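You operate a simulated robot arm through the tools that you are given. There is no shell and no other tool. Be economical: measure what you need, move in short steps, check, and stop when the job is done.

The job below is to be done with a simulated two-armed robot. You get a single attempt, and the scene is never put back.

Task
Pump the middle furnace down to under 500 micron.
Fine: shut the vent handle and press the pump button, then open the rough lever; blower switch on only under 20 torr; no trip.

Only the result counts: the job must be done as asked and must still hold three seconds after the hand-in. Knocking over, shifting, dropping, spilling or breaking anything else fails it.

Robot
Two 7-joint arms with fingered hands on one trunk, on a base that drives. Base frame: it is fixed to the floor where the robot stands at the start and does not move with it; the origin is under the middle of the robot, x ahead of it, y to its left, z up. Units: mm, degrees, N and s.
The left shoulder is at the start at [24, 152, 1252], the right one opposite. With the tool pointing down near the work surface each hand reaches from about 100 to 720 mm from the robot's upright axis, wherever it stands, measured 20 degrees to its own side. Places, roughly: ballast knob [-200, 1300, 500]; blower switch [700, 0, 1000]; blue reset button [800, -200, 1200]; cooling knob [300, 600, 1000]; fill knob [700, -100, 700]; foreline lever [200, 700, 1200]; gas handle [800, -300, 700]; gauge switch [900, -300, 1000]; guard latch [-100, 1000, 1300]; heater switch [700, -100, 1000]; hold lever [100, 800, 900]; hold switch [800, -200, 1000]; isolator switch [-200, 1300, 900]; lamps button [900, -300, 1200]; lid latch [-300, 1400, 700]; line handle [-400, 1400, 1300]. Payload 3.8 kg a hand.
Tool frame (each hand has its own): the origin (TCP) lies between the finger pads and is the grasp point; the fingertips stand 30 mm ahead of it; z points along the fingers, y is the line along which they close. Largest opening 104 mm; the body of the gripper starts 35 mm behind the TCP. The gripper is a hand of 5 fingers: y runs from the thumb to the fingers, the wrist lies at [-15, -104, -178] in the tool frame, and closing takes about 1.5 s.
Orientation is that of the tool frame in the base frame, as [roll, pitch, yaw] about the fixed x, y, z axes, in that order (R = Rz(yaw) Ry(pitch) Rx(roll)). With the fingers straight down and the wrist toward the robot, the tool's x, y and z point along [0, 1, 0], [1, 0, 0] and [0, 0, -1] of the base frame.

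Tools
- The arms move only by the tool play_rows. It takes "left_deltas", "right_deltas" or both (then of equal length, played together; a hand with none holds still); each is a list of rows, each an object of numbers (a shift or turn left out is 0, a gripper value left out holds the last): "dx", "dy", "dz": the shift along the base's x, y, z in units of 300 mm (1.0 is 300 mm); "wx", "wy", "wz": the turn, a rotation vector about the base's x, y, z in units of 120 degrees (1.0 is 120 degrees). In form: [{"dx": .., "dy": .., "dz": .., "wx": .., "wy": .., "wz": ..}, ...]. A call has 1 to 10 rows; each row is the pose to reach, as a shift and turn from the pose commanded when the call began. "left_jaw" and "right_jaw" are, for a hand that has rows, the closure, from 0 (fully open) to 1 (shut), set as the call begins (left out, the last holds). A call with a number of a shift or a turn outside -1 to 1 is refused whole. A row lasts 0.2 s, in which the tool goes at most 50 mm and 8.6 degrees; a call with a longer step from one row to the next is refused whole, and so is a gripper value outside its range. A pose out of reach is approached as far as the arm can. The call stops where the force on the tool passes 40 N (or 10 N more than at its start, if that is more) or the arm is blocked; 0.2 s more then pass. The fingers move at their own pace (about 72 mm/s each) and stop on an object; they squeeze with about 27 N. The grip force told is the motor's: it shows also when the fingers shut on nothing. Time passes only in rows, and 0.2 s behind the last, so rows that repeat a pose let the fingers close. The reply holds the time, the measured pose of the TCP, the force on the tool along the base axes, the opening and the grip force, in the units named above and with some noise, with the torque about the TCP (base axes, N m) and any sound that the robot's microphone picked up.
- Cameras (640 x 400 px; columns grow to the right, rows downward): "scene" is now at [110.6, 34.3, 1434]; the picture's right is [0.38, -0.93, -0.02], its down [-0.33, -0.12, -0.94] and it looks along [0.87, 0.36, -0.35] (base axes); focal length 214 px, centre (320, 200). "left" rides on the left gripper at [-80, -78, -141] in its tool frame; the picture's right is [-0.78, -0.30, 0.56], its down [0.53, -0.78, 0.33] and it looks along [0.33, 0.56, 0.76] (tool axes); focal length 247 px, centre (320, 200). "right" rides on the right gripper at [80, -78, -141] in its tool frame; the picture's right is [-0.78, 0.30, -0.56], its down [-0.53, -0.78, 0.33] and it looks along [-0.33, 0.56, 0.76] (tool axes); focal length 247 px, centre (320, 200). There is no depth. A picture from a camera that has moved, and an enlarged one, comes with that camera's place and axes in the base frame and with its lens. The place of the scene camera against the robot may be out by one fixed shift of up to 12 mm in any direction.
- camera(camera): a new picture of that camera. It takes no simulated time.
- raise_lower(by): slides the trunk up (or, below 0, down) by that many mm; the arms and the scene camera ride with it, the base frame stays. It gives what a move gives, with no picture.
- base_move(legs): drives the robot by 1 to 6 legs, each [ahead, left, turn to the left] in mm, mm and degrees, along the robot's own axes; the way and the turn of a leg run together, so that a leg with both is an arc; at most 1500 mm and 180 degrees a leg. The arms and the cameras ride along, it lands a little off, and it stops where it bumps. It gives what a move gives.
- set_fingers(index, middle, ring, little, thumb_bend, thumb_turn, hand): sets how far each is bent, from 0 (flat) to 100 (curled in); at 30 the hand is open as for a grip, at 70 the pads meet at the TCP. One left out holds its place. A second passes; each finger stops where it meets its share of the squeeze, and holds until it gets a number again. A gripper value or a shape takes the hand back. It gives what a move gives, with no picture; readings hold the bend of each and the force on index, middle, ring, little, thumb and palm. thumb_turn goes from beside the hand (0) to across from the fingers (100), as for a grip.
- preshape(shape, hand): the hand has 5 fingers and takes this shape, open, in about a second: jaw (thumb against the fingers, like two jaws); tri (thumb and two fingers); tip (a fingertip pinch); poke (one finger out to press); point (the index stretched); flat (the hand flat); cup (the hand cupped); fist (a fist). The gripper value then closes the fingers along that shape, each until it touches; the sizes above hold for jaw. It gives what a move gives, with no picture.
- aim_head(pan, tilt): turns the head with the scene camera to pan (to the left, within 80 degrees either way) and tilt (down, from -29 to 69), counted from straight ahead of the robot. It gives what a move gives.
- inspect(camera, box): a new picture of the part [left, top, right, bottom] of that camera's present view, enlarged. It takes no simulated time.
- sign_off(): hands the job in; it is judged then, once.

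Go step by step. Nothing tells you exact positions but the pictures and the camera data: compare them with the known pose of the tool, close in by small moves and look again before you grip or let go. The budget is 120 turns and 88 pictures, counting those below and the enlarged ones. Unless the task says otherwise, let go and move clear before handing in, and close with one line.

The tools are called after "Request:" as a command line: name --argument value ..., lists and objects as JSON in quotes. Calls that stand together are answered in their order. play_rows: Moves the arms, as the interface text tells. Its arguments: {"type":"object","properties":{"left_deltas":{"type":"array","items":{"type":"object","properties":{"dx":{"type":"number"},"dy":{"type":"number"},"dz":{"type":"number"},"wx":{"type":"number"},"wy":{"type":"number"},"wz":{"type":"number"}}}},"left_jaw":{"type":"number"},"right_deltas":{"type":"array","items":{"type":"object","properties":{"dx":{"type":"number"},"dy":{"type":"number"},"dz":{"type":"number"},"wx":{"type":"number"},"wy":{"type":"number"},"wz":{"type":"number"}}}},"right_jaw":{"type":"number"}},"required":[]} The other tools are called the same way: raise_lower (by) slides the trunk up or down; preshape (shape, hand) gives the hand a shape; set_fingers (index, middle, ring, little, thumb_bend, thumb_turn, hand) moves the fingers one by one; base_move (legs) drives the base; aim_head (pan, tilt) turns the head that bears the scene camera; camera (camera) takes a picture; inspect (camera, box) takes an enlarged picture of a part of a camera's view; sign_off () hands the job in.

At the start:

```text
t: 0.0
left_tcp_pos: [437.0, 336.3, 1531.8]
left_tcp_rot: [179.9, 0.0, 90.1]
left_force: [-0.6, 0.5, 0.2]
left_wrist_torque: [-0.01, 0.01, 0.01]
left_gripper_width: 103.7
left_gripper_force: 0.1
left_shape: jaw
left_bend: [30.0, 30.0, 30.0, 30.0, 30.0, 98.0]
left_finger forces: [0.0, 0.0, 0.0, 0.3, 0.0, 0.0]
right_tcp_pos: [467.4, -106.9, 1513.3]
right_tcp_rot: [-180.0, 0.1, 90.0]
right_force: [0.1, 0.8, 0.0]
right_wrist_torque: [-0.01, -0.03, 0.04]
right_gripper_width: 103.6
right_gripper_force: 0.1
right_shape: jaw
right_bend: [30.0, 30.0, 30.0, 30.0, 30.0, 98.0]
right_finger forces: [0.0, 0.0, 0.1, 0.0, 0.0, 0.0]
trunk travel left (down, up): [-325.0, 131.0]
robot x, y, heading: [-2.6, 0.0, -0.2]
head pan, tilt: [22.3, 17.9]
```

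scene: 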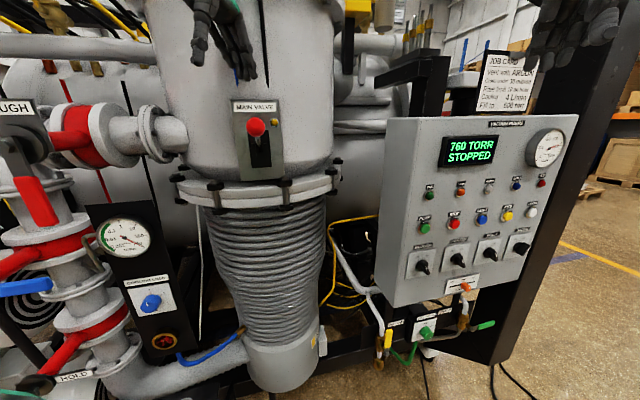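
right: 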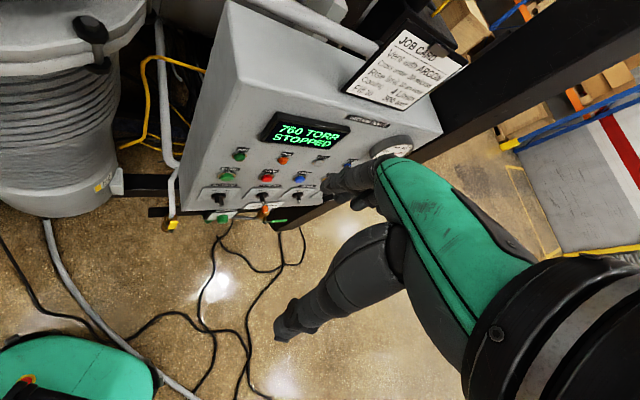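
left: 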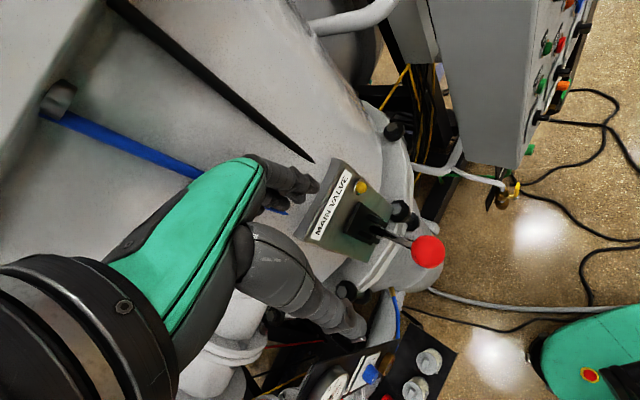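

I see a vacuum furnace with a control panel on the right and valve piping on the left. I will enlarge the panel, the job card and the lower handles to read the labels.

Request:
inspect --camera "scene" --box '[370, 100, 590, 238]'

Request:
inspect --camera "scene" --box '[360, 220, 560, 380]'

Request:
inspect --camera "scene" --box '[0, 90, 280, 400]'

Request:
inspect --camera "scene" --box '[470, 40, 560, 120]'

```text
2.90 times, centred on (480, 169) of scene
camera zoom: at [110.6, 34.3, 1434.0], right [0.38, -0.93, -0.02], down [-0.33, -0.12, -0.94], along [0.87, 0.36, -0.35], focal length 622 px, centre (-144, 290)
```

zoom: 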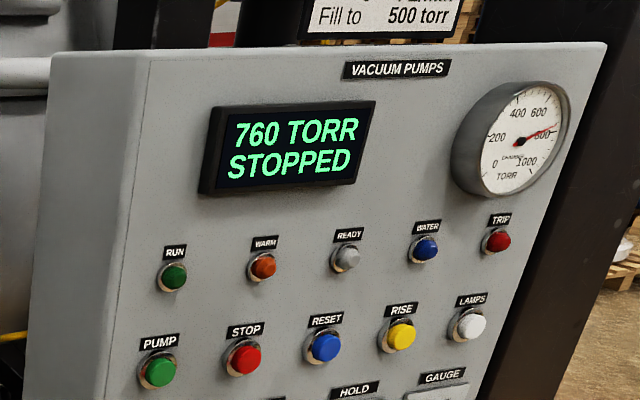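

```text
2.50 times, centred on (460, 300) of scene
camera zoom: at [110.6, 34.3, 1434.0], right [0.38, -0.93, -0.02], down [-0.33, -0.12, -0.94], along [0.87, 0.36, -0.35], focal length 536 px, centre (-30, -50)
```

zoom: 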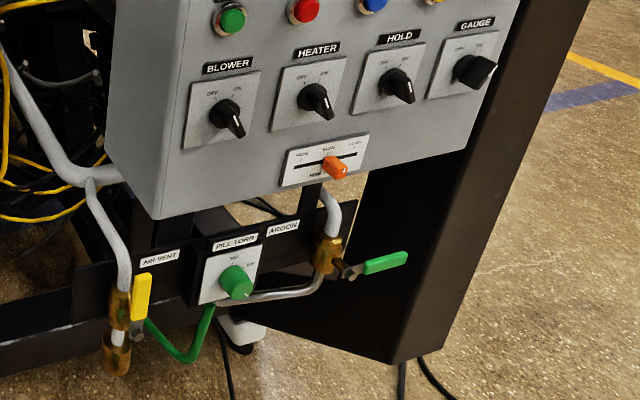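

```text
1.29 times, centred on (140, 245) of scene
camera zoom: at [110.6, 34.3, 1434.0], right [0.38, -0.93, -0.02], down [-0.33, -0.12, -0.94], along [0.87, 0.36, -0.35], focal length 277 px, centre (552, 142)
```

zoom: 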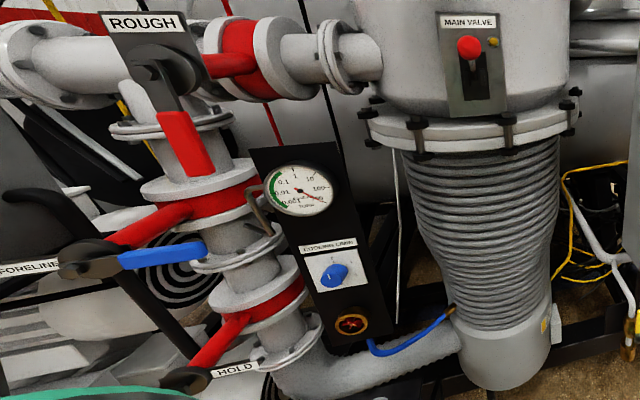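

```text
5.00 times, centred on (515, 80) of scene
camera zoom: at [110.6, 34.3, 1434.0], right [0.38, -0.93, -0.02], down [-0.33, -0.12, -0.94], along [0.87, 0.36, -0.35], focal length 1072 px, centre (-655, 800)
```

zoom: 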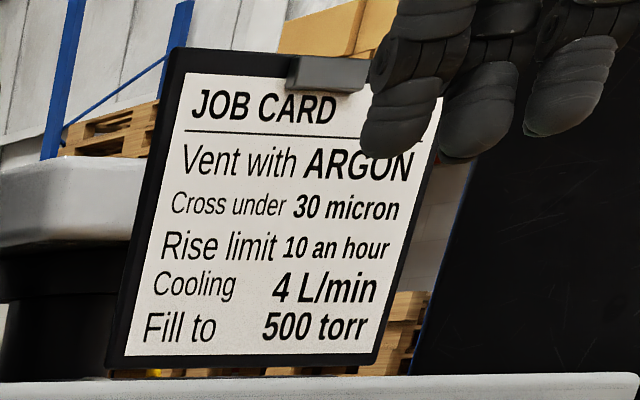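

The job card and panel are readable; the yellow air vent handle looks to be along its pipe (open). I'll look to the left for the rest of the system and check whether there are other furnaces.

Request:
aim_head --pan 65 --tilt 20

Request:
camera --camera "scene"

Request:
aim_head --pan 80 --tilt 35

Request:
camera --camera "scene"

Request:
aim_head --pan -30 --tilt 25

Request:
camera --camera "scene"

```text
t: 1.1
left_tcp_pos: [436.4, 336.0, 1531.1]
left_tcp_rot: [179.8, 0.0, 89.9]
left_force: [-0.5, 0.9, 0.4]
left_wrist_torque: [0.0, 0.0, 0.02]
left_gripper_width: 103.8
left_gripper_force: 0.1
left_shape: jaw
left_bend: [30.0, 30.0, 30.0, 30.0, 30.0, 98.0]
left_finger forces: [0.0, 0.1, 0.1, 0.4, 0.0, 0.0]
right_tcp_pos: [468.1, -106.8, 1511.9]
right_tcp_rot: [-179.9, -0.1, 90.0]
right_force: [-0.2, 0.6, 0.1]
right_wrist_torque: [0.02, 0.0, 0.01]
right_gripper_width: 103.6
right_gripper_force: 0.0
right_shape: jaw
right_bend: [30.0, 30.0, 30.0, 30.0, 30.0, 98.0]
right_finger forces: [0.0, 0.0, 0.0, 0.0, 0.1, 0.1]
trunk travel left (down, up): [-325.0, 131.0]
robot x, y, heading: [1.3, 3.9, -0.0]
head pan, tilt: [65.0, 20.0]
```

```text
80 pictures are left
camera scene: at [63.5, 83.2, 1432.7], right [0.91, -0.42, -0.04], down [-0.19, -0.31, -0.93], along [0.38, 0.85, -0.36], focal length 214 px, centre (320, 200)
```

scene: 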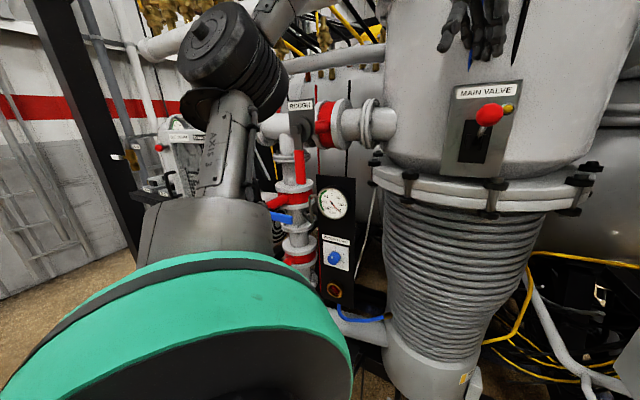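

```text
t: 1.9
left_tcp_pos: [436.5, 335.7, 1532.5]
left_tcp_rot: [-180.0, 0.0, 90.0]
left_force: [-0.2, 0.0, -0.1]
left_wrist_torque: [0.04, -0.01, 0.0]
left_gripper_width: 103.2
left_gripper_force: 0.0
left_shape: jaw
left_bend: [30.0, 30.0, 30.0, 30.0, 30.0, 98.0]
left_finger forces: [0.0, 0.0, 0.0, 0.4, 0.1, 0.1]
right_tcp_pos: [466.4, -107.2, 1513.0]
right_tcp_rot: [-180.0, 0.0, 90.0]
right_force: [-0.1, -0.1, 0.1]
right_wrist_torque: [0.0, 0.01, 0.0]
right_gripper_width: 103.6
right_gripper_force: 0.1
right_shape: jaw
right_bend: [30.0, 30.0, 30.0, 30.0, 30.0, 98.0]
right_finger forces: [0.1, 0.0, 0.0, 0.0, 0.1, 0.0]
trunk travel left (down, up): [-325.0, 131.0]
robot x, y, heading: [-2.0, -2.1, -0.1]
head pan, tilt: [80.0, 35.0]
```

```text
79 pictures are left
camera scene: at [38.4, 85.5, 1410.1], right [0.98, -0.17, -0.05], down [-0.14, -0.56, -0.81], along [0.12, 0.81, -0.58], focal length 214 px, centre (320, 200)
```

scene: 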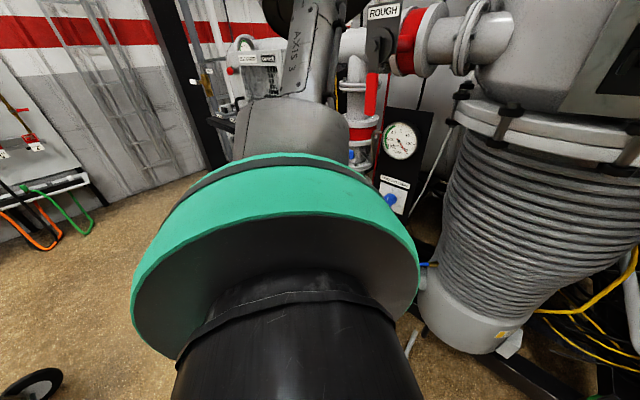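

```text
t: 3.8
left_tcp_pos: [436.2, 336.6, 1533.7]
left_tcp_rot: [-179.9, 0.0, 90.1]
left_force: [-0.7, -1.0, -0.7]
left_wrist_torque: [0.01, 0.01, -0.03]
left_gripper_width: 103.5
left_gripper_force: 0.0
left_shape: jaw
left_bend: [30.0, 30.0, 30.0, 30.0, 30.0, 98.0]
left_finger forces: [0.1, 0.1, 0.0, 0.4, 0.0, 0.0]
right_tcp_pos: [466.8, -107.1, 1514.4]
right_tcp_rot: [180.0, 0.0, 90.0]
right_force: [1.0, -0.2, 0.2]
right_wrist_torque: [0.0, 0.0, -0.03]
right_gripper_width: 103.7
right_gripper_force: 0.1
right_shape: jaw
right_bend: [30.0, 30.0, 30.0, 30.0, 30.0, 98.0]
right_finger forces: [0.0, 0.0, 0.0, 0.0, 0.1, 0.0]
trunk travel left (down, up): [-325.0, 131.0]
robot x, y, heading: [2.2, -0.6, -0.2]
head pan, tilt: [-30.0, 25.0]
```

```text
78 pictures are left
camera scene: at [103.5, -47.2, 1422.7], right [-0.5, -0.87, 0.02], down [-0.41, 0.21, -0.89], along [0.76, -0.45, -0.46], focal length 214 px, centre (320, 200)
```

scene: 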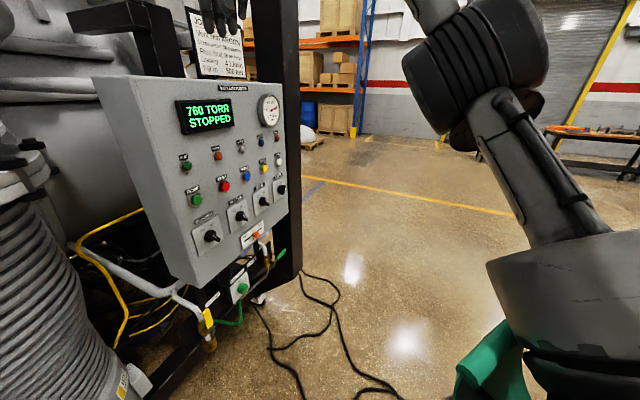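

The panel is about at pump button [660, -21, 1172], facing along [-0.8, -0.6, 0]; the vent handle is near [613, 30, 812]. I'll set the right hand to poke and bring it to point at the panel with a wide standoff.

Request:
preshape --hand "right" --shape "poke"

Request:
play_rows --right_deltas '[{"dx": 0, "dy": -0.01, "dz": -0.06, "wx": 0.0149, "wy": -0.0452, "wz": 0.0149}, {"dx": 0, "dy": -0.02, "dz": -0.12, "wx": 0.0297, "wy": -0.0903, "wz": 0.0297}, {"dx": 0, "dy": -0.03, "dz": -0.18, "wx": 0.0446, "wy": -0.1355, "wz": 0.0446}, {"dx": 0, "dy": -0.04, "dz": -0.24, "wx": 0.0594, "wy": -0.1806, "wz": 0.0594}, {"dx": 0, "dy": -0.05, "dz": -0.3, "wx": 0.0743, "wy": -0.2258, "wz": 0.0743}, {"dx": 0, "dy": -0.06, "dz": -0.36, "wx": 0.0891, "wy": -0.2709, "wz": 0.0891}, {"dx": 0, "dy": -0.07, "dz": -0.42, "wx": 0.104, "wy": -0.3161, "wz": 0.104}, {"dx": 0, "dy": -0.08, "dz": -0.48, "wx": 0.1188, "wy": -0.3612, "wz": 0.1188}]'

Request:
play_rows --right_deltas '[{"dx": 0, "dy": -0.01, "dz": -0.07, "wx": 0.0149, "wy": -0.0452, "wz": 0.0149}, {"dx": 0, "dy": -0.02, "dz": -0.14, "wx": 0.0297, "wy": -0.0903, "wz": 0.0297}, {"dx": 0, "dy": -0.03, "dz": -0.21, "wx": 0.0446, "wy": -0.1355, "wz": 0.0446}, {"dx": 0, "dy": -0.04, "dz": -0.28, "wx": 0.0594, "wy": -0.1806, "wz": 0.0594}, {"dx": 0, "dy": -0.05, "dz": -0.35, "wx": 0.0743, "wy": -0.2258, "wz": 0.0743}, {"dx": 0, "dy": -0.06, "dz": -0.42, "wx": 0.0891, "wy": -0.2709, "wz": 0.0891}, {"dx": 0, "dy": -0.07, "dz": -0.49, "wx": 0.104, "wy": -0.3161, "wz": 0.104}, {"dx": 0, "dy": -0.08, "dz": -0.56, "wx": 0.1188, "wy": -0.3612, "wz": 0.1188}]'

Request:
camera --camera "right"

Request:
aim_head --pan 0 --tilt 35

Request:
camera --camera "scene"

```text
t: 4.7
left_tcp_pos: [436.6, 336.1, 1533.1]
left_tcp_rot: [180.0, 0.0, 90.0]
left_force: [-1.1, -0.2, -0.2]
left_wrist_torque: [-0.01, 0.02, 0.0]
left_gripper_width: 103.8
left_gripper_force: 0.0
left_shape: jaw
left_bend: [30.0, 30.0, 30.0, 30.0, 30.0, 98.0]
left_finger forces: [0.0, 0.0, 0.0, 0.3, 0.1, 0.1]
right_tcp_pos: [467.5, -106.8, 1512.9]
right_tcp_rot: [179.9, -0.1, 90.0]
right_force: [0.0, 1.0, 0.2]
right_wrist_torque: [0.0, -0.02, 0.0]
right_gripper_width: 0.0
right_gripper_force: 0.1
right_shape: poke
right_bend: [70.0, 70.0, 99.0, 99.0, 100.0, 100.0]
right_finger forces: [0.0, 0.0, 0.1, 0.0, 0.1, 0.0]
trunk travel left (down, up): [-325.0, 131.0]
robot x, y, heading: [0.9, -1.2, 0.0]
head pan, tilt: [-30.0, 25.0]
```

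```text
t: 6.5
left_tcp_pos: [436.6, 335.6, 1532.9]
left_tcp_rot: [180.0, 0.0, 89.9]
left_force: [-1.2, -0.8, 0.4]
left_wrist_torque: [-0.01, -0.01, -0.03]
left_gripper_width: 103.5
left_gripper_force: 0.1
left_shape: jaw
left_bend: [30.0, 30.0, 30.0, 30.0, 30.0, 98.0]
left_finger forces: [0.0, 0.1, 0.1, 0.0, 0.1, 0.1]
right_tcp_pos: [466.7, -131.3, 1370.2]
right_tcp_rot: [134.9, -7.7, 108.3]
right_force: [0.1, -0.7, -0.6]
right_wrist_torque: [0.0, -0.02, 0.0]
right_gripper_width: 0.1
right_gripper_force: 0.0
right_shape: poke
right_bend: [70.0, 70.0, 99.0, 99.0, 100.0, 100.0]
right_finger forces: [0.0, 0.0, 0.0, 0.0, 0.0, 0.0]
trunk travel left (down, up): [-325.0, 131.0]
robot x, y, heading: [1.5, 0.8, 0.2]
head pan, tilt: [-30.0, 25.0]
```

```text
t: 8.2
left_tcp_pos: [436.8, 335.4, 1532.1]
left_tcp_rot: [179.9, 0.1, 90.0]
left_force: [-0.7, 0.1, -1.3]
left_wrist_torque: [0.0, 0.0, 0.01]
left_gripper_width: 103.8
left_gripper_force: 0.0
left_shape: jaw
left_bend: [30.0, 30.0, 30.0, 30.0, 30.0, 98.0]
left_finger forces: [0.1, 0.0, 0.0, 0.3, 0.0, 0.0]
right_tcp_pos: [467.1, -155.6, 1199.3]
right_tcp_rot: [89.9, 0.0, 126.5]
right_force: [-0.6, 0.2, 0.5]
right_wrist_torque: [-0.03, 0.01, 0.02]
right_gripper_width: 0.2
right_gripper_force: 0.1
right_shape: poke
right_bend: [70.0, 70.0, 99.0, 99.0, 100.0, 100.0]
right_finger forces: [0.1, 0.0, 0.0, 0.0, 0.1, 0.1]
trunk travel left (down, up): [-325.0, 131.0]
robot x, y, heading: [-1.4, -0.3, 0.0]
head pan, tilt: [-30.0, 25.0]
```

```text
77 pictures are left
camera right: at [305.9, -174.8, 1123.5], right [0.01, -0.96, 0.3], down [0.59, -0.23, -0.78], along [0.81, 0.18, 0.56], focal length 247 px, centre (320, 200)
```

right: 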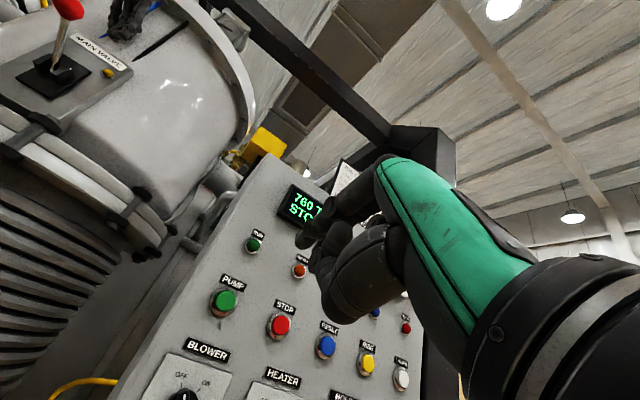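

```text
t: 9.2
left_tcp_pos: [437.0, 335.8, 1531.9]
left_tcp_rot: [179.9, 0.0, 90.0]
left_force: [-0.1, 0.6, 0.3]
left_wrist_torque: [-0.02, 0.0, 0.02]
left_gripper_width: 103.5
left_gripper_force: 0.1
left_shape: jaw
left_bend: [30.0, 30.0, 30.0, 30.0, 30.0, 98.0]
left_finger forces: [0.1, 0.0, 0.0, 0.3, 0.0, 0.0]
right_tcp_pos: [468.0, -155.9, 1201.4]
right_tcp_rot: [89.9, 0.1, 126.7]
right_force: [-0.4, 0.3, -0.5]
right_wrist_torque: [0.01, -0.01, 0.0]
right_gripper_width: 0.2
right_gripper_force: 0.0
right_shape: poke
right_bend: [70.0, 70.0, 99.0, 99.0, 100.0, 100.0]
right_finger forces: [0.0, 0.0, 0.0, 0.0, 0.0, 0.1]
trunk travel left (down, up): [-325.0, 131.0]
robot x, y, heading: [1.0, 0.1, -0.0]
head pan, tilt: [0.0, 35.0]
```

```text
76 pictures are left
camera scene: at [111.0, -1.3, 1406.6], right [0.0, -1.0, 0.0], down [-0.61, 0.0, -0.79], along [0.79, 0.0, -0.61], focal length 214 px, centre (320, 200)
```

scene: 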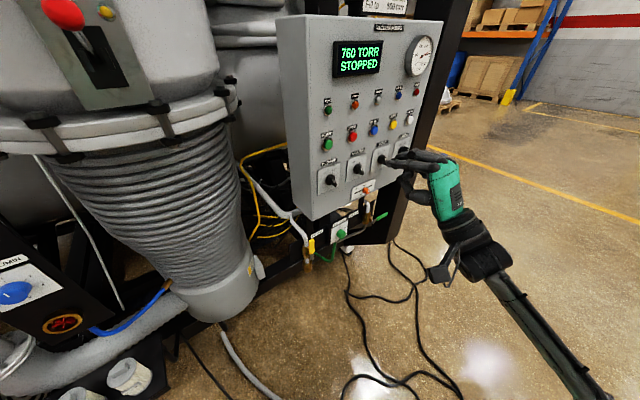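

The poke pose works and the pump button checks out at [660, -20, 1166]. The vent comes first, so I'll get a closer look at the lower handles.

Request:
inspect --camera "scene" --box '[280, 190, 400, 280]'

Request:
raise_lower --by -300

Request:
camera --camera "scene"

Request:
inspect --camera "scene" --box '[290, 100, 420, 200]'

Request:
camera --camera "right"

```text
4.44 times, centred on (340, 235) of scene
camera zoom: at [111.0, -1.3, 1406.6], right [0.0, -1.0, 0.0], down [-0.61, 0.0, -0.79], along [0.79, 0.0, -0.61], focal length 953 px, centre (231, 44)
```

zoom: 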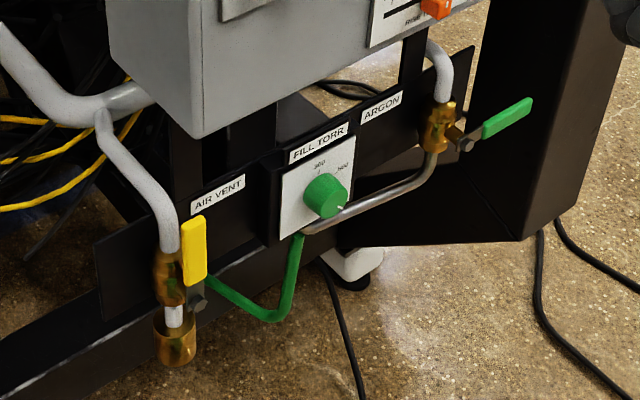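

```text
t: 10.1
left_tcp_pos: [432.7, 334.0, 1495.5]
left_tcp_rot: [177.9, 0.2, 89.9]
left_force: [-5.3, 1.3, 22.7]
left_wrist_torque: [0.35, -1.37, 0.13]
left_gripper_width: 103.0
left_gripper_force: 0.0
left_shape: jaw
left_bend: [30.0, 30.0, 30.0, 30.0, 30.0, 98.0]
left_finger forces: [0.0, 22.6, 0.1, 0.0, 0.0, 0.1]
right_tcp_pos: [465.1, -155.3, 1151.7]
right_tcp_rot: [90.1, -0.1, 126.5]
right_force: [0.1, 0.5, -0.4]
right_wrist_torque: [0.02, 0.01, -0.01]
right_gripper_width: 0.2
right_gripper_force: 0.1
right_shape: poke
right_bend: [70.0, 70.0, 99.0, 99.0, 100.0, 100.0]
right_finger forces: [0.1, 0.0, 0.1, 0.1, 0.1, 0.0]
trunk travel left (down, up): [-278.0, 179.0]
robot x, y, heading: [-1.4, -2.3, 0.2]
head pan, tilt: [0.0, 35.0]
stopped: the force on the tool passed its limit at 52 N (the readings are from after the stop); the commanded pose is now the measured one
```

```text
74 pictures are left
camera scene: at [123.9, -2.4, 1353.5], right [0.0, -1.0, 0.0], down [-0.64, 0.0, -0.77], along [0.77, 0.0, -0.64], focal length 214 px, centre (320, 200)
```

scene: 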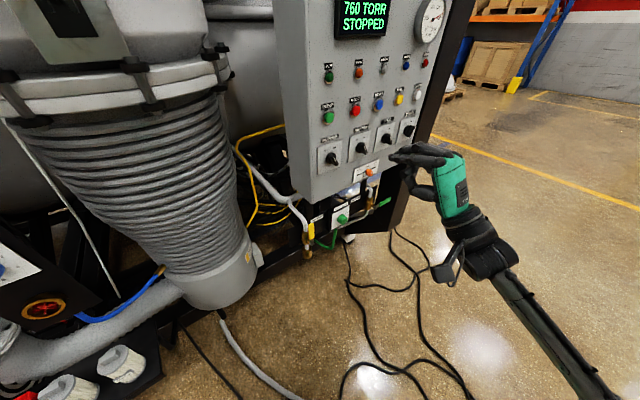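

```text
4.00 times, centred on (355, 150) of scene
camera zoom: at [123.9, -2.4, 1353.5], right [0.0, -1.0, 0.0], down [-0.64, 0.0, -0.77], along [0.77, 0.0, -0.64], focal length 858 px, centre (180, 400)
```

zoom: 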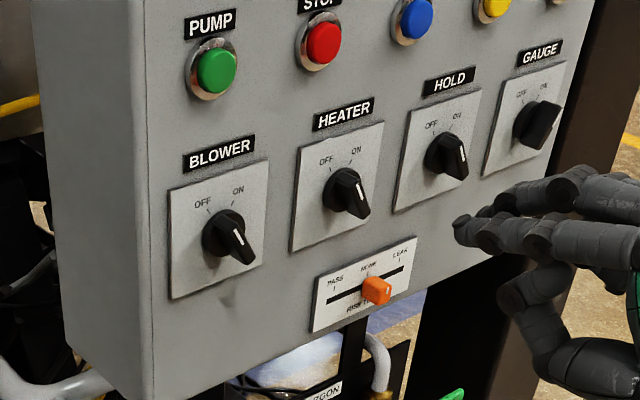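

```text
72 pictures are left
camera right: at [303.6, -174.6, 1075.2], right [0.01, -0.96, 0.3], down [0.58, -0.23, -0.78], along [0.81, 0.18, 0.55], focal length 247 px, centre (320, 200)
```

right: 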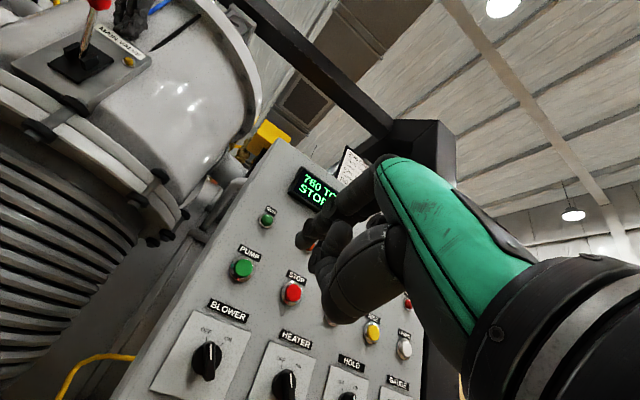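

Lowering the trunk made the left hand touch something on the vessel, so I'll lift it off first, then look at the main valve lever.

Request:
play_rows --left_deltas '[{"dz": 0.1}, {"dz": 0.2}, {"dz": 0.3}, {"dz": 0.3, "dx": -0.12}, {"dz": 0.3, "dx": -0.25}, {"dz": 0.3, "dx": -0.35}]'

Request:
aim_head --pan 30 --tilt 0

Request:
camera --camera "scene"

Request:
camera --camera "left"

```text
t: 11.5
left_tcp_pos: [330.1, 339.2, 1578.9]
left_tcp_rot: [178.6, 0.2, 90.0]
left_force: [-0.3, 0.9, -0.1]
left_wrist_torque: [-0.01, -0.04, -0.02]
left_gripper_width: 103.7
left_gripper_force: 0.1
left_shape: jaw
left_bend: [30.0, 30.0, 30.0, 30.0, 30.0, 98.0]
left_finger forces: [0.1, 0.1, 0.0, 0.0, 0.0, 0.1]
left hand out of reach, approached as far as the arm can: row 2, 3, 4, 5
right_tcp_pos: [467.9, -154.1, 1152.8]
right_tcp_rot: [90.3, -0.1, 126.6]
right_force: [-0.5, -0.3, 0.4]
right_wrist_torque: [-0.02, 0.03, -0.01]
right_gripper_width: 0.0
right_gripper_force: 0.0
right_shape: poke
right_bend: [70.0, 70.0, 99.0, 99.0, 100.0, 100.0]
right_finger forces: [0.1, 0.0, 0.0, 0.0, 0.0, 0.1]
trunk travel left (down, up): [-278.0, 179.0]
robot x, y, heading: [-2.2, -1.2, 0.0]
head pan, tilt: [0.0, 35.0]
```

```text
t: 12.5
left_tcp_pos: [331.4, 337.7, 1580.4]
left_tcp_rot: [178.6, 0.2, 89.8]
left_force: [0.8, -1.0, 0.4]
left_wrist_torque: [0.0, -0.04, 0.02]
left_gripper_width: 103.5
left_gripper_force: 0.1
left_shape: jaw
left_bend: [30.0, 30.0, 30.0, 30.0, 30.0, 98.0]
left_finger forces: [0.0, 0.1, 0.0, 0.0, 0.1, 0.1]
right_tcp_pos: [468.3, -155.5, 1151.5]
right_tcp_rot: [90.3, -0.2, 126.5]
right_force: [-0.2, 0.2, -0.3]
right_wrist_torque: [0.01, 0.01, 0.0]
right_gripper_width: 0.2
right_gripper_force: 0.0
right_shape: poke
right_bend: [70.0, 70.0, 99.0, 99.0, 100.0, 100.0]
right_finger forces: [0.1, 0.0, 0.0, 0.0, 0.0, 0.0]
trunk travel left (down, up): [-278.0, 179.0]
robot x, y, heading: [-3.0, -0.9, -0.0]
head pan, tilt: [30.0, 0.0]
```

```text
71 pictures are left
camera scene: at [122.5, 44.0, 1410.5], right [0.5, -0.87, -0.04], down [-0.09, 0.0, -1.0], along [0.86, 0.5, -0.07], focal length 214 px, centre (320, 200)
```

scene: 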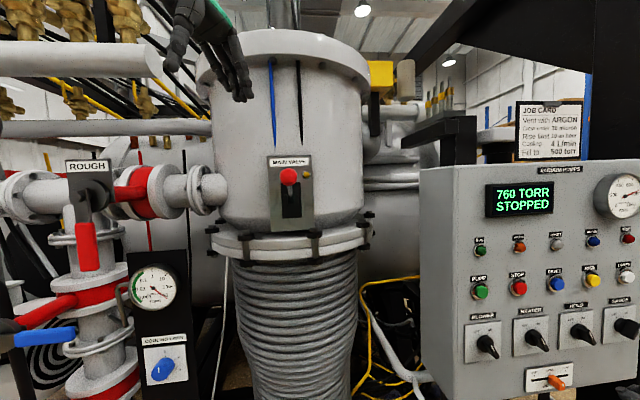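

```text
70 pictures are left
camera left: at [251.2, 260.1, 1720.3], right [-0.28, -0.78, -0.56], down [-0.77, 0.53, -0.35], along [0.57, 0.33, -0.75], focal length 247 px, centre (320, 200)
```

left: 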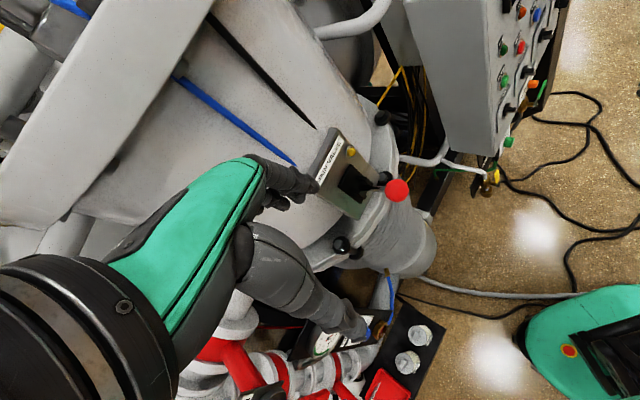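

The main valve lever looks unmoved. I'll draw the left hand farther back toward the body, then lower the trunk some more.

Request:
play_rows --left_deltas '[{"dx": -0.1}, {"dx": -0.2}, {"dx": -0.3}, {"dx": -0.4}]'

Request:
raise_lower --by -150

Request:
aim_head --pan 0 --tilt 35

Request:
inspect --camera "scene" --box '[270, 120, 430, 260]'

Request:
camera --camera "right"

```text
t: 13.5
left_tcp_pos: [210.0, 336.4, 1578.4]
left_tcp_rot: [178.5, 0.2, 89.9]
left_force: [0.3, 0.3, -1.0]
left_wrist_torque: [-0.01, -0.01, 0.02]
left_gripper_width: 104.0
left_gripper_force: 0.1
left_shape: jaw
left_bend: [30.0, 30.0, 30.0, 30.0, 30.0, 98.0]
left_finger forces: [0.1, 0.0, 0.0, 0.1, 0.0, 0.0]
right_tcp_pos: [467.6, -154.1, 1151.5]
right_tcp_rot: [90.2, -0.1, 126.6]
right_force: [0.3, -0.3, 0.9]
right_wrist_torque: [0.04, -0.02, -0.02]
right_gripper_width: 0.4
right_gripper_force: 0.0
right_shape: poke
right_bend: [70.0, 70.0, 99.0, 99.0, 100.0, 100.0]
right_finger forces: [0.1, 0.0, 0.0, 0.1, 0.0, 0.0]
trunk travel left (down, up): [-278.0, 179.0]
robot x, y, heading: [4.2, 2.5, 0.1]
head pan, tilt: [30.0, 0.0]
```

```text
t: 15.3
left_tcp_pos: [335.7, 337.1, 1368.7]
left_tcp_rot: [-170.3, 0.2, 90.0]
left_force: [-0.7, -0.4, 0.9]
left_wrist_torque: [-0.02, -0.02, 0.03]
left_gripper_width: 103.8
left_gripper_force: 0.1
left_shape: jaw
left_bend: [30.0, 30.0, 30.0, 30.0, 30.0, 98.0]
left_finger forces: [0.1, 0.0, 0.0, 0.0, 0.1, 0.1]
right_tcp_pos: [468.9, -154.8, 1001.9]
right_tcp_rot: [90.2, -0.1, 126.4]
right_force: [-0.3, -0.3, 0.1]
right_wrist_torque: [0.03, 0.01, 0.0]
right_gripper_width: 0.0
right_gripper_force: 0.1
right_shape: poke
right_bend: [70.0, 70.0, 99.0, 99.0, 100.0, 100.0]
right_finger forces: [0.0, 0.0, 0.0, 0.0, 0.1, 0.0]
trunk travel left (down, up): [-128.0, 329.0]
robot x, y, heading: [-1.3, 0.8, 0.2]
head pan, tilt: [30.0, 0.0]
```

```text
t: 16.3
left_tcp_pos: [337.2, 337.6, 1369.8]
left_tcp_rot: [-170.2, 0.2, 89.9]
left_force: [-0.3, 0.2, -0.2]
left_wrist_torque: [0.0, 0.02, 0.02]
left_gripper_width: 104.2
left_gripper_force: 0.2
left_shape: jaw
left_bend: [30.0, 30.0, 30.0, 30.0, 30.0, 98.0]
left_finger forces: [0.0, 0.0, 0.0, 0.1, 0.0, 0.0]
right_tcp_pos: [468.7, -154.3, 1001.7]
right_tcp_rot: [90.2, -0.2, 126.5]
right_force: [-0.5, 0.4, -0.2]
right_wrist_torque: [0.0, -0.01, 0.03]
right_gripper_width: 0.0
right_gripper_force: 0.1
right_shape: poke
right_bend: [70.0, 70.0, 99.0, 99.0, 100.0, 100.0]
right_finger forces: [0.0, 0.1, 0.0, 0.0, 0.0, 0.1]
trunk travel left (down, up): [-128.0, 329.0]
robot x, y, heading: [0.4, 0.9, 0.1]
head pan, tilt: [0.0, 35.0]
```

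```text
2.86 times, centred on (350, 190) of scene
camera zoom: at [208.8, -0.9, 1165.8], right [0.0, -1.0, 0.0], down [-0.78, 0.0, -0.63], along [0.63, 0.0, -0.78], focal length 613 px, centre (234, 229)
```

zoom: 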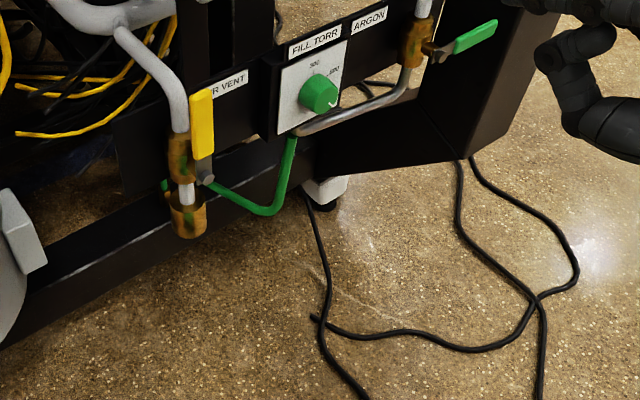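

```text
68 pictures are left
camera right: at [306.8, -173.6, 925.1], right [0.02, -0.95, 0.3], down [0.58, -0.23, -0.78], along [0.81, 0.18, 0.55], focal length 247 px, centre (320, 200)
```

right: 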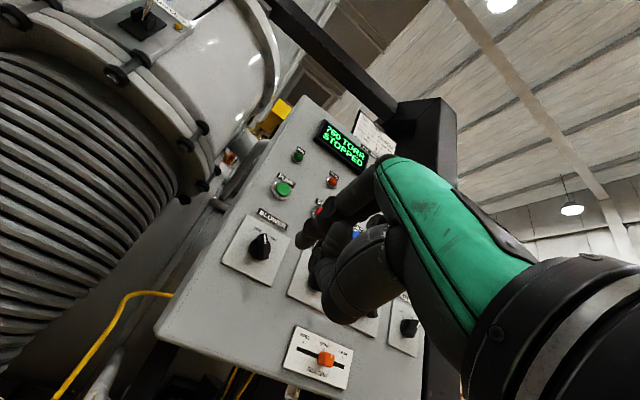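

The vent handle (yellow) stands upright around [620, 28, 800] with its pivot near z 730; its stem should point along the panel normal. I'll try the "point" shape as a peg to push it, and look where the fingertip is.

Request:
preshape --hand "right" --shape "point"

Request:
aim_head --pan -20 --tilt 20

Request:
camera --camera "scene"

Request:
camera --camera "right"

```text
t: 17.2
left_tcp_pos: [337.3, 337.5, 1369.6]
left_tcp_rot: [-170.2, 0.2, 90.0]
left_force: [-0.2, 0.1, -1.3]
left_wrist_torque: [-0.01, 0.01, 0.0]
left_gripper_width: 104.1
left_gripper_force: 0.1
left_shape: jaw
left_bend: [30.0, 30.0, 30.0, 30.0, 30.0, 98.0]
left_finger forces: [0.0, 0.0, 0.1, 0.0, 0.0, 0.0]
right_tcp_pos: [468.2, -154.7, 1001.5]
right_tcp_rot: [90.2, -0.1, 126.5]
right_force: [0.6, 0.8, 0.7]
right_wrist_torque: [-0.03, -0.03, 0.0]
right_gripper_width: 0.1
right_gripper_force: 0.1
right_shape: point
right_bend: [20.0, 100.0, 100.0, 100.0, 98.0, 88.0]
right_finger forces: [0.0, 0.0, 0.0, 0.0, 0.1, 0.0]
trunk travel left (down, up): [-128.0, 329.0]
robot x, y, heading: [-0.4, 0.9, -0.2]
head pan, tilt: [0.0, 35.0]
```

```text
t: 18.0
left_tcp_pos: [337.9, 338.2, 1368.0]
left_tcp_rot: [-170.2, 0.2, 89.9]
left_force: [0.5, 0.1, -0.3]
left_wrist_torque: [-0.02, 0.01, -0.03]
left_gripper_width: 103.9
left_gripper_force: 0.1
left_shape: jaw
left_bend: [30.0, 30.0, 30.0, 30.0, 30.0, 98.0]
left_finger forces: [0.1, 0.0, 0.0, 0.0, 0.1, 0.1]
right_tcp_pos: [468.0, -154.7, 1000.6]
right_tcp_rot: [90.3, -0.2, 126.5]
right_force: [-0.4, 0.3, -0.3]
right_wrist_torque: [0.0, -0.01, 0.03]
right_gripper_width: 0.1
right_gripper_force: 0.1
right_shape: point
right_bend: [20.0, 100.0, 100.0, 100.0, 98.0, 88.0]
right_finger forces: [0.1, 0.0, 0.0, 0.0, 0.0, 0.0]
trunk travel left (down, up): [-128.0, 329.0]
robot x, y, heading: [-2.6, 2.4, -0.1]
head pan, tilt: [-20.0, 20.0]
```

```text
67 pictures are left
camera scene: at [214.9, -32.7, 1188.8], right [-0.33, -0.94, 0.09], down [-0.57, 0.12, -0.81], along [0.75, -0.32, -0.57], focal length 214 px, centre (320, 200)
```

scene: 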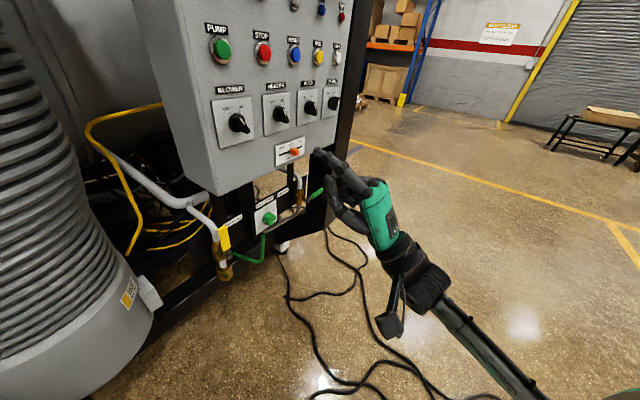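

```text
66 pictures are left
camera right: at [306.9, -173.6, 925.1], right [0.02, -0.95, 0.3], down [0.58, -0.23, -0.78], along [0.81, 0.18, 0.55], focal length 247 px, centre (320, 200)
```

right: 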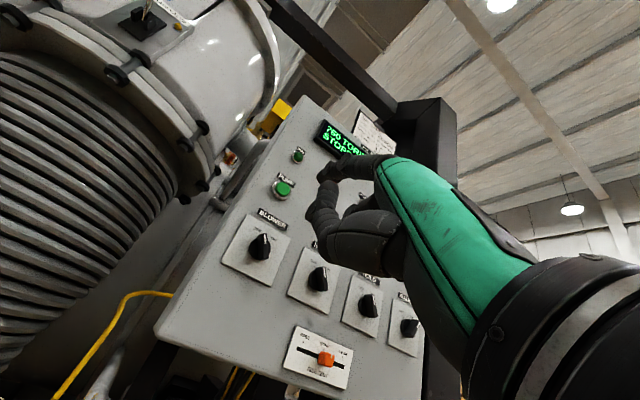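

Request:
inspect --camera "scene" --box '[290, 130, 410, 250]'

Request:
inspect --camera "right" --box '[280, 100, 440, 280]'

```text
3.33 times, centred on (350, 190) of scene
camera zoom: at [214.9, -32.7, 1188.8], right [-0.33, -0.94, 0.09], down [-0.57, 0.12, -0.81], along [0.75, -0.32, -0.57], focal length 715 px, centre (220, 233)
```

zoom: 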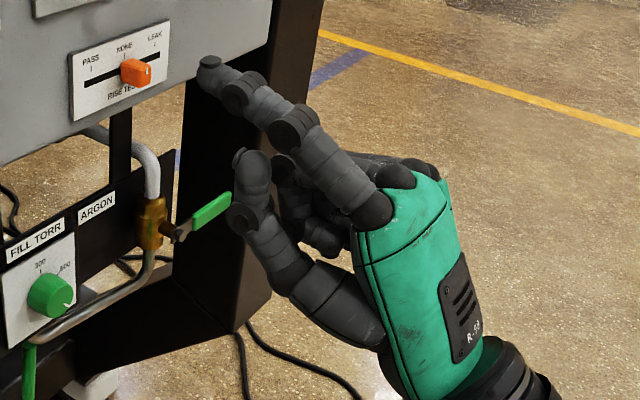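

```text
2.22 times, centred on (360, 190) of right
camera zoom: at [306.9, -173.6, 925.1], right [0.02, -0.95, 0.3], down [0.58, -0.23, -0.78], along [0.81, 0.18, 0.55], focal length 549 px, centre (231, 222)
```

zoom: 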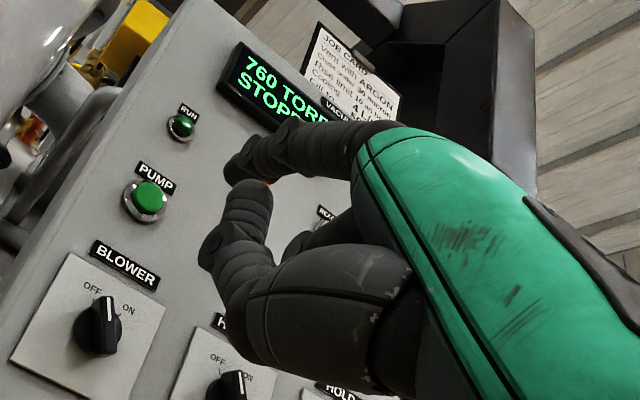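

The fingertip is at about [16, 70, 20] in the tool frame, with the hand axis tilted about 41° up. I'll pitch the hand down 40° so that the finger points straight into the panel plane, standing off in front of the vent handle.

Request:
play_rows --right_deltas '[{"dx": 0.002, "dy": 0.041, "dz": -0.095, "wx": -0.0247, "wy": 0.0335}, {"dx": 0.004, "dy": 0.082, "dz": -0.19, "wx": -0.0494, "wy": 0.067}, {"dx": 0.006, "dy": 0.123, "dz": -0.285, "wx": -0.0741, "wy": 0.1006}, {"dx": 0.008, "dy": 0.164, "dz": -0.38, "wx": -0.0988, "wy": 0.1341}, {"dx": 0.01, "dy": 0.205, "dz": -0.475, "wx": -0.1235, "wy": 0.1677}, {"dx": 0.01, "dy": 0.246, "dz": -0.57, "wx": -0.1482, "wy": 0.2012}, {"dx": 0.01, "dy": 0.287, "dz": -0.665, "wx": -0.1729, "wy": 0.2347}, {"dx": 0.01, "dy": 0.327, "dz": -0.757, "wx": -0.1976, "wy": 0.2683}]'

Request:
camera --camera "right"

Request:
aim_head --pan 0 --tilt 30

Request:
camera --camera "scene"

```text
t: 19.8
left_tcp_pos: [337.0, 337.4, 1368.8]
left_tcp_rot: [-170.3, 0.2, 90.0]
left_force: [0.1, 0.1, 0.3]
left_wrist_torque: [-0.02, -0.04, 0.0]
left_gripper_width: 103.9
left_gripper_force: 0.1
left_shape: jaw
left_bend: [30.0, 30.0, 30.0, 30.0, 30.0, 98.0]
left_finger forces: [0.1, 0.1, 0.0, 0.0, 0.0, 0.0]
right_tcp_pos: [470.5, -58.4, 773.6]
right_tcp_rot: [130.3, -0.2, 126.3]
right_force: [0.2, -0.5, -0.2]
right_wrist_torque: [0.0, 0.0, 0.01]
right_gripper_width: 0.0
right_gripper_force: 0.0
right_shape: point
right_bend: [20.0, 100.0, 100.0, 100.0, 98.0, 88.0]
right_finger forces: [0.0, 0.0, 0.0, 0.1, 0.1, 0.0]
trunk travel left (down, up): [-128.0, 329.0]
robot x, y, heading: [0.4, -2.1, 0.0]
head pan, tilt: [-20.0, 20.0]
```

```text
63 pictures are left
camera right: at [295.1, -86.2, 806.7], right [0.27, -0.76, 0.58], down [0.11, -0.58, -0.81], along [0.95, 0.29, -0.07], focal length 247 px, centre (320, 200)
```

right: 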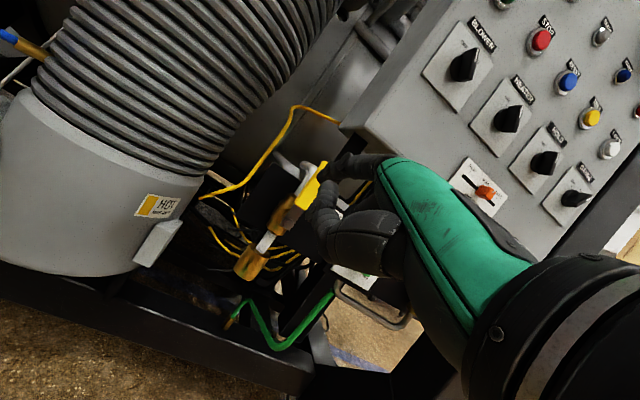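

```text
t: 20.7
left_tcp_pos: [337.4, 338.2, 1368.8]
left_tcp_rot: [-170.1, 0.2, 90.0]
left_force: [-0.8, -0.1, 0.2]
left_wrist_torque: [-0.01, -0.03, 0.02]
left_gripper_width: 103.9
left_gripper_force: 0.1
left_shape: jaw
left_bend: [30.0, 30.0, 30.0, 30.0, 30.0, 98.0]
left_finger forces: [0.0, 0.1, 0.0, 0.0, 0.0, 0.0]
right_tcp_pos: [470.5, -58.0, 774.0]
right_tcp_rot: [130.2, -0.2, 126.3]
right_force: [-0.6, 0.3, 0.1]
right_wrist_torque: [0.01, 0.0, 0.02]
right_gripper_width: 0.3
right_gripper_force: 0.0
right_shape: point
right_bend: [20.0, 100.0, 100.0, 100.0, 98.0, 88.0]
right_finger forces: [0.0, 0.0, 0.0, 0.0, 0.0, 0.0]
trunk travel left (down, up): [-128.0, 329.0]
robot x, y, heading: [3.6, 3.0, 0.1]
head pan, tilt: [0.0, 30.0]
```

```text
62 pictures are left
camera scene: at [213.2, -0.9, 1172.6], right [0.0, -1.0, 0.0], down [-0.72, 0.0, -0.69], along [0.69, 0.0, -0.72], focal length 214 px, centre (320, 200)
```

scene: 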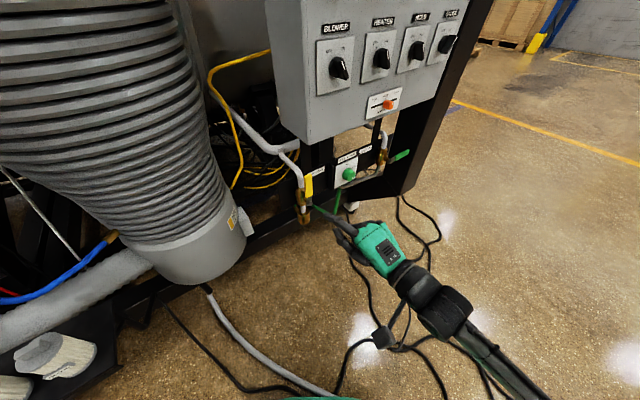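

Request:
inspect --camera "right" --box '[220, 130, 400, 290]'

Request:
inspect --camera "scene" --box '[270, 130, 430, 280]'

```text
2.50 times, centred on (310, 210) of right
camera zoom: at [295.0, -86.5, 807.0], right [0.27, -0.77, 0.58], down [0.12, -0.58, -0.81], along [0.96, 0.29, -0.07], focal length 617 px, centre (345, 175)
```

zoom: 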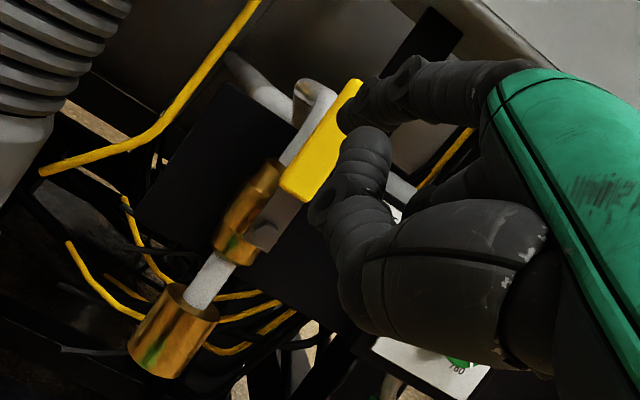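

```text
2.67 times, centred on (350, 205) of scene
camera zoom: at [213.2, -0.9, 1172.6], right [0.0, -1.0, 0.0], down [-0.72, 0.0, -0.69], along [0.69, 0.0, -0.72], focal length 572 px, centre (240, 187)
```

zoom: 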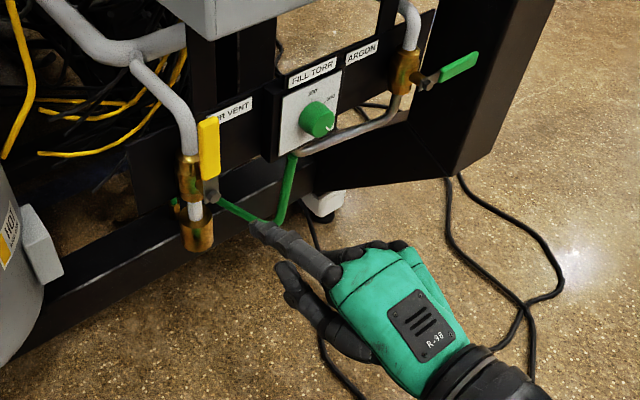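

The fingertip is at about [515, -8, 807] and the handle at about [622, 36, 792], so the finger is about 28 mm to the left of it. I'll advance 85 mm along the panel normal and check.

Request:
play_rows --right_deltas '[{"dx": 0.076, "dy": 0.06}, {"dx": 0.152, "dy": 0.12}, {"dx": 0.222, "dy": 0.176}]'

Request:
inspect --camera "right" --box '[220, 130, 400, 290]'

Request:
inspect --camera "scene" --box '[270, 130, 370, 230]'

```text
t: 21.5
left_tcp_pos: [337.9, 337.8, 1368.2]
left_tcp_rot: [-170.2, 0.2, 89.9]
left_force: [0.5, 0.8, -0.1]
left_wrist_torque: [-0.01, 0.01, -0.01]
left_gripper_width: 104.1
left_gripper_force: 0.0
left_shape: jaw
left_bend: [30.0, 30.0, 30.0, 30.0, 30.0, 98.0]
left_finger forces: [0.1, 0.0, 0.0, 0.1, 0.1, 0.1]
right_tcp_pos: [537.9, -2.9, 772.7]
right_tcp_rot: [130.3, -0.2, 126.3]
right_force: [0.6, 0.4, -0.5]
right_wrist_torque: [-0.01, 0.03, -0.01]
right_gripper_width: 0.0
right_gripper_force: 0.2
right_shape: point
right_bend: [20.0, 100.0, 100.0, 100.0, 98.0, 88.0]
right_finger forces: [0.1, 0.0, 0.0, 0.1, 0.1, 0.0]
trunk travel left (down, up): [-128.0, 329.0]
robot x, y, heading: [-0.1, -0.6, -0.2]
head pan, tilt: [0.0, 30.0]
```

```text
2.50 times, centred on (310, 210) of right
camera zoom: at [363.8, -31.4, 805.0], right [0.27, -0.77, 0.58], down [0.12, -0.58, -0.81], along [0.96, 0.29, -0.07], focal length 617 px, centre (345, 175)
```

zoom: 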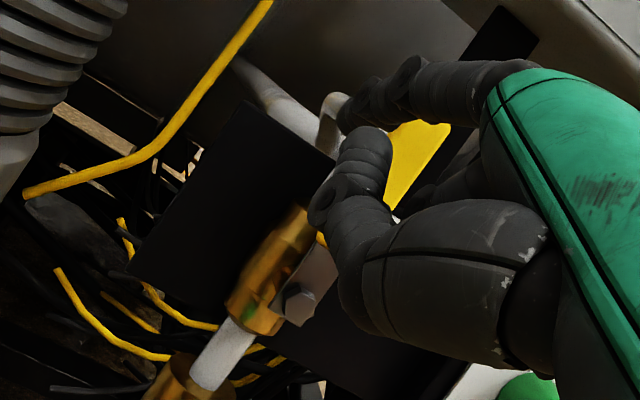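

```text
4.00 times, centred on (320, 180) of scene
camera zoom: at [213.7, -0.6, 1172.5], right [0.0, -1.0, 0.0], down [-0.72, 0.0, -0.69], along [0.69, 0.0, -0.72], focal length 858 px, centre (320, 280)
```

zoom: 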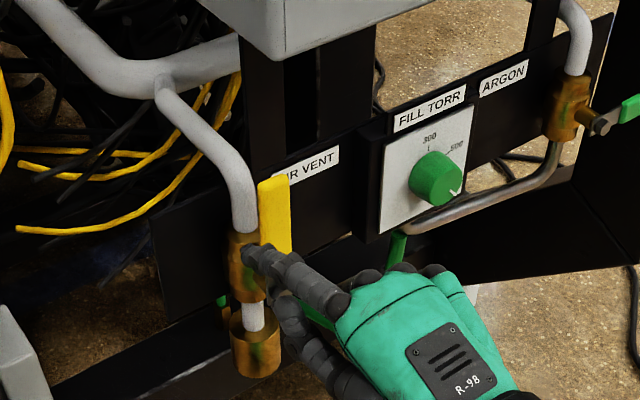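

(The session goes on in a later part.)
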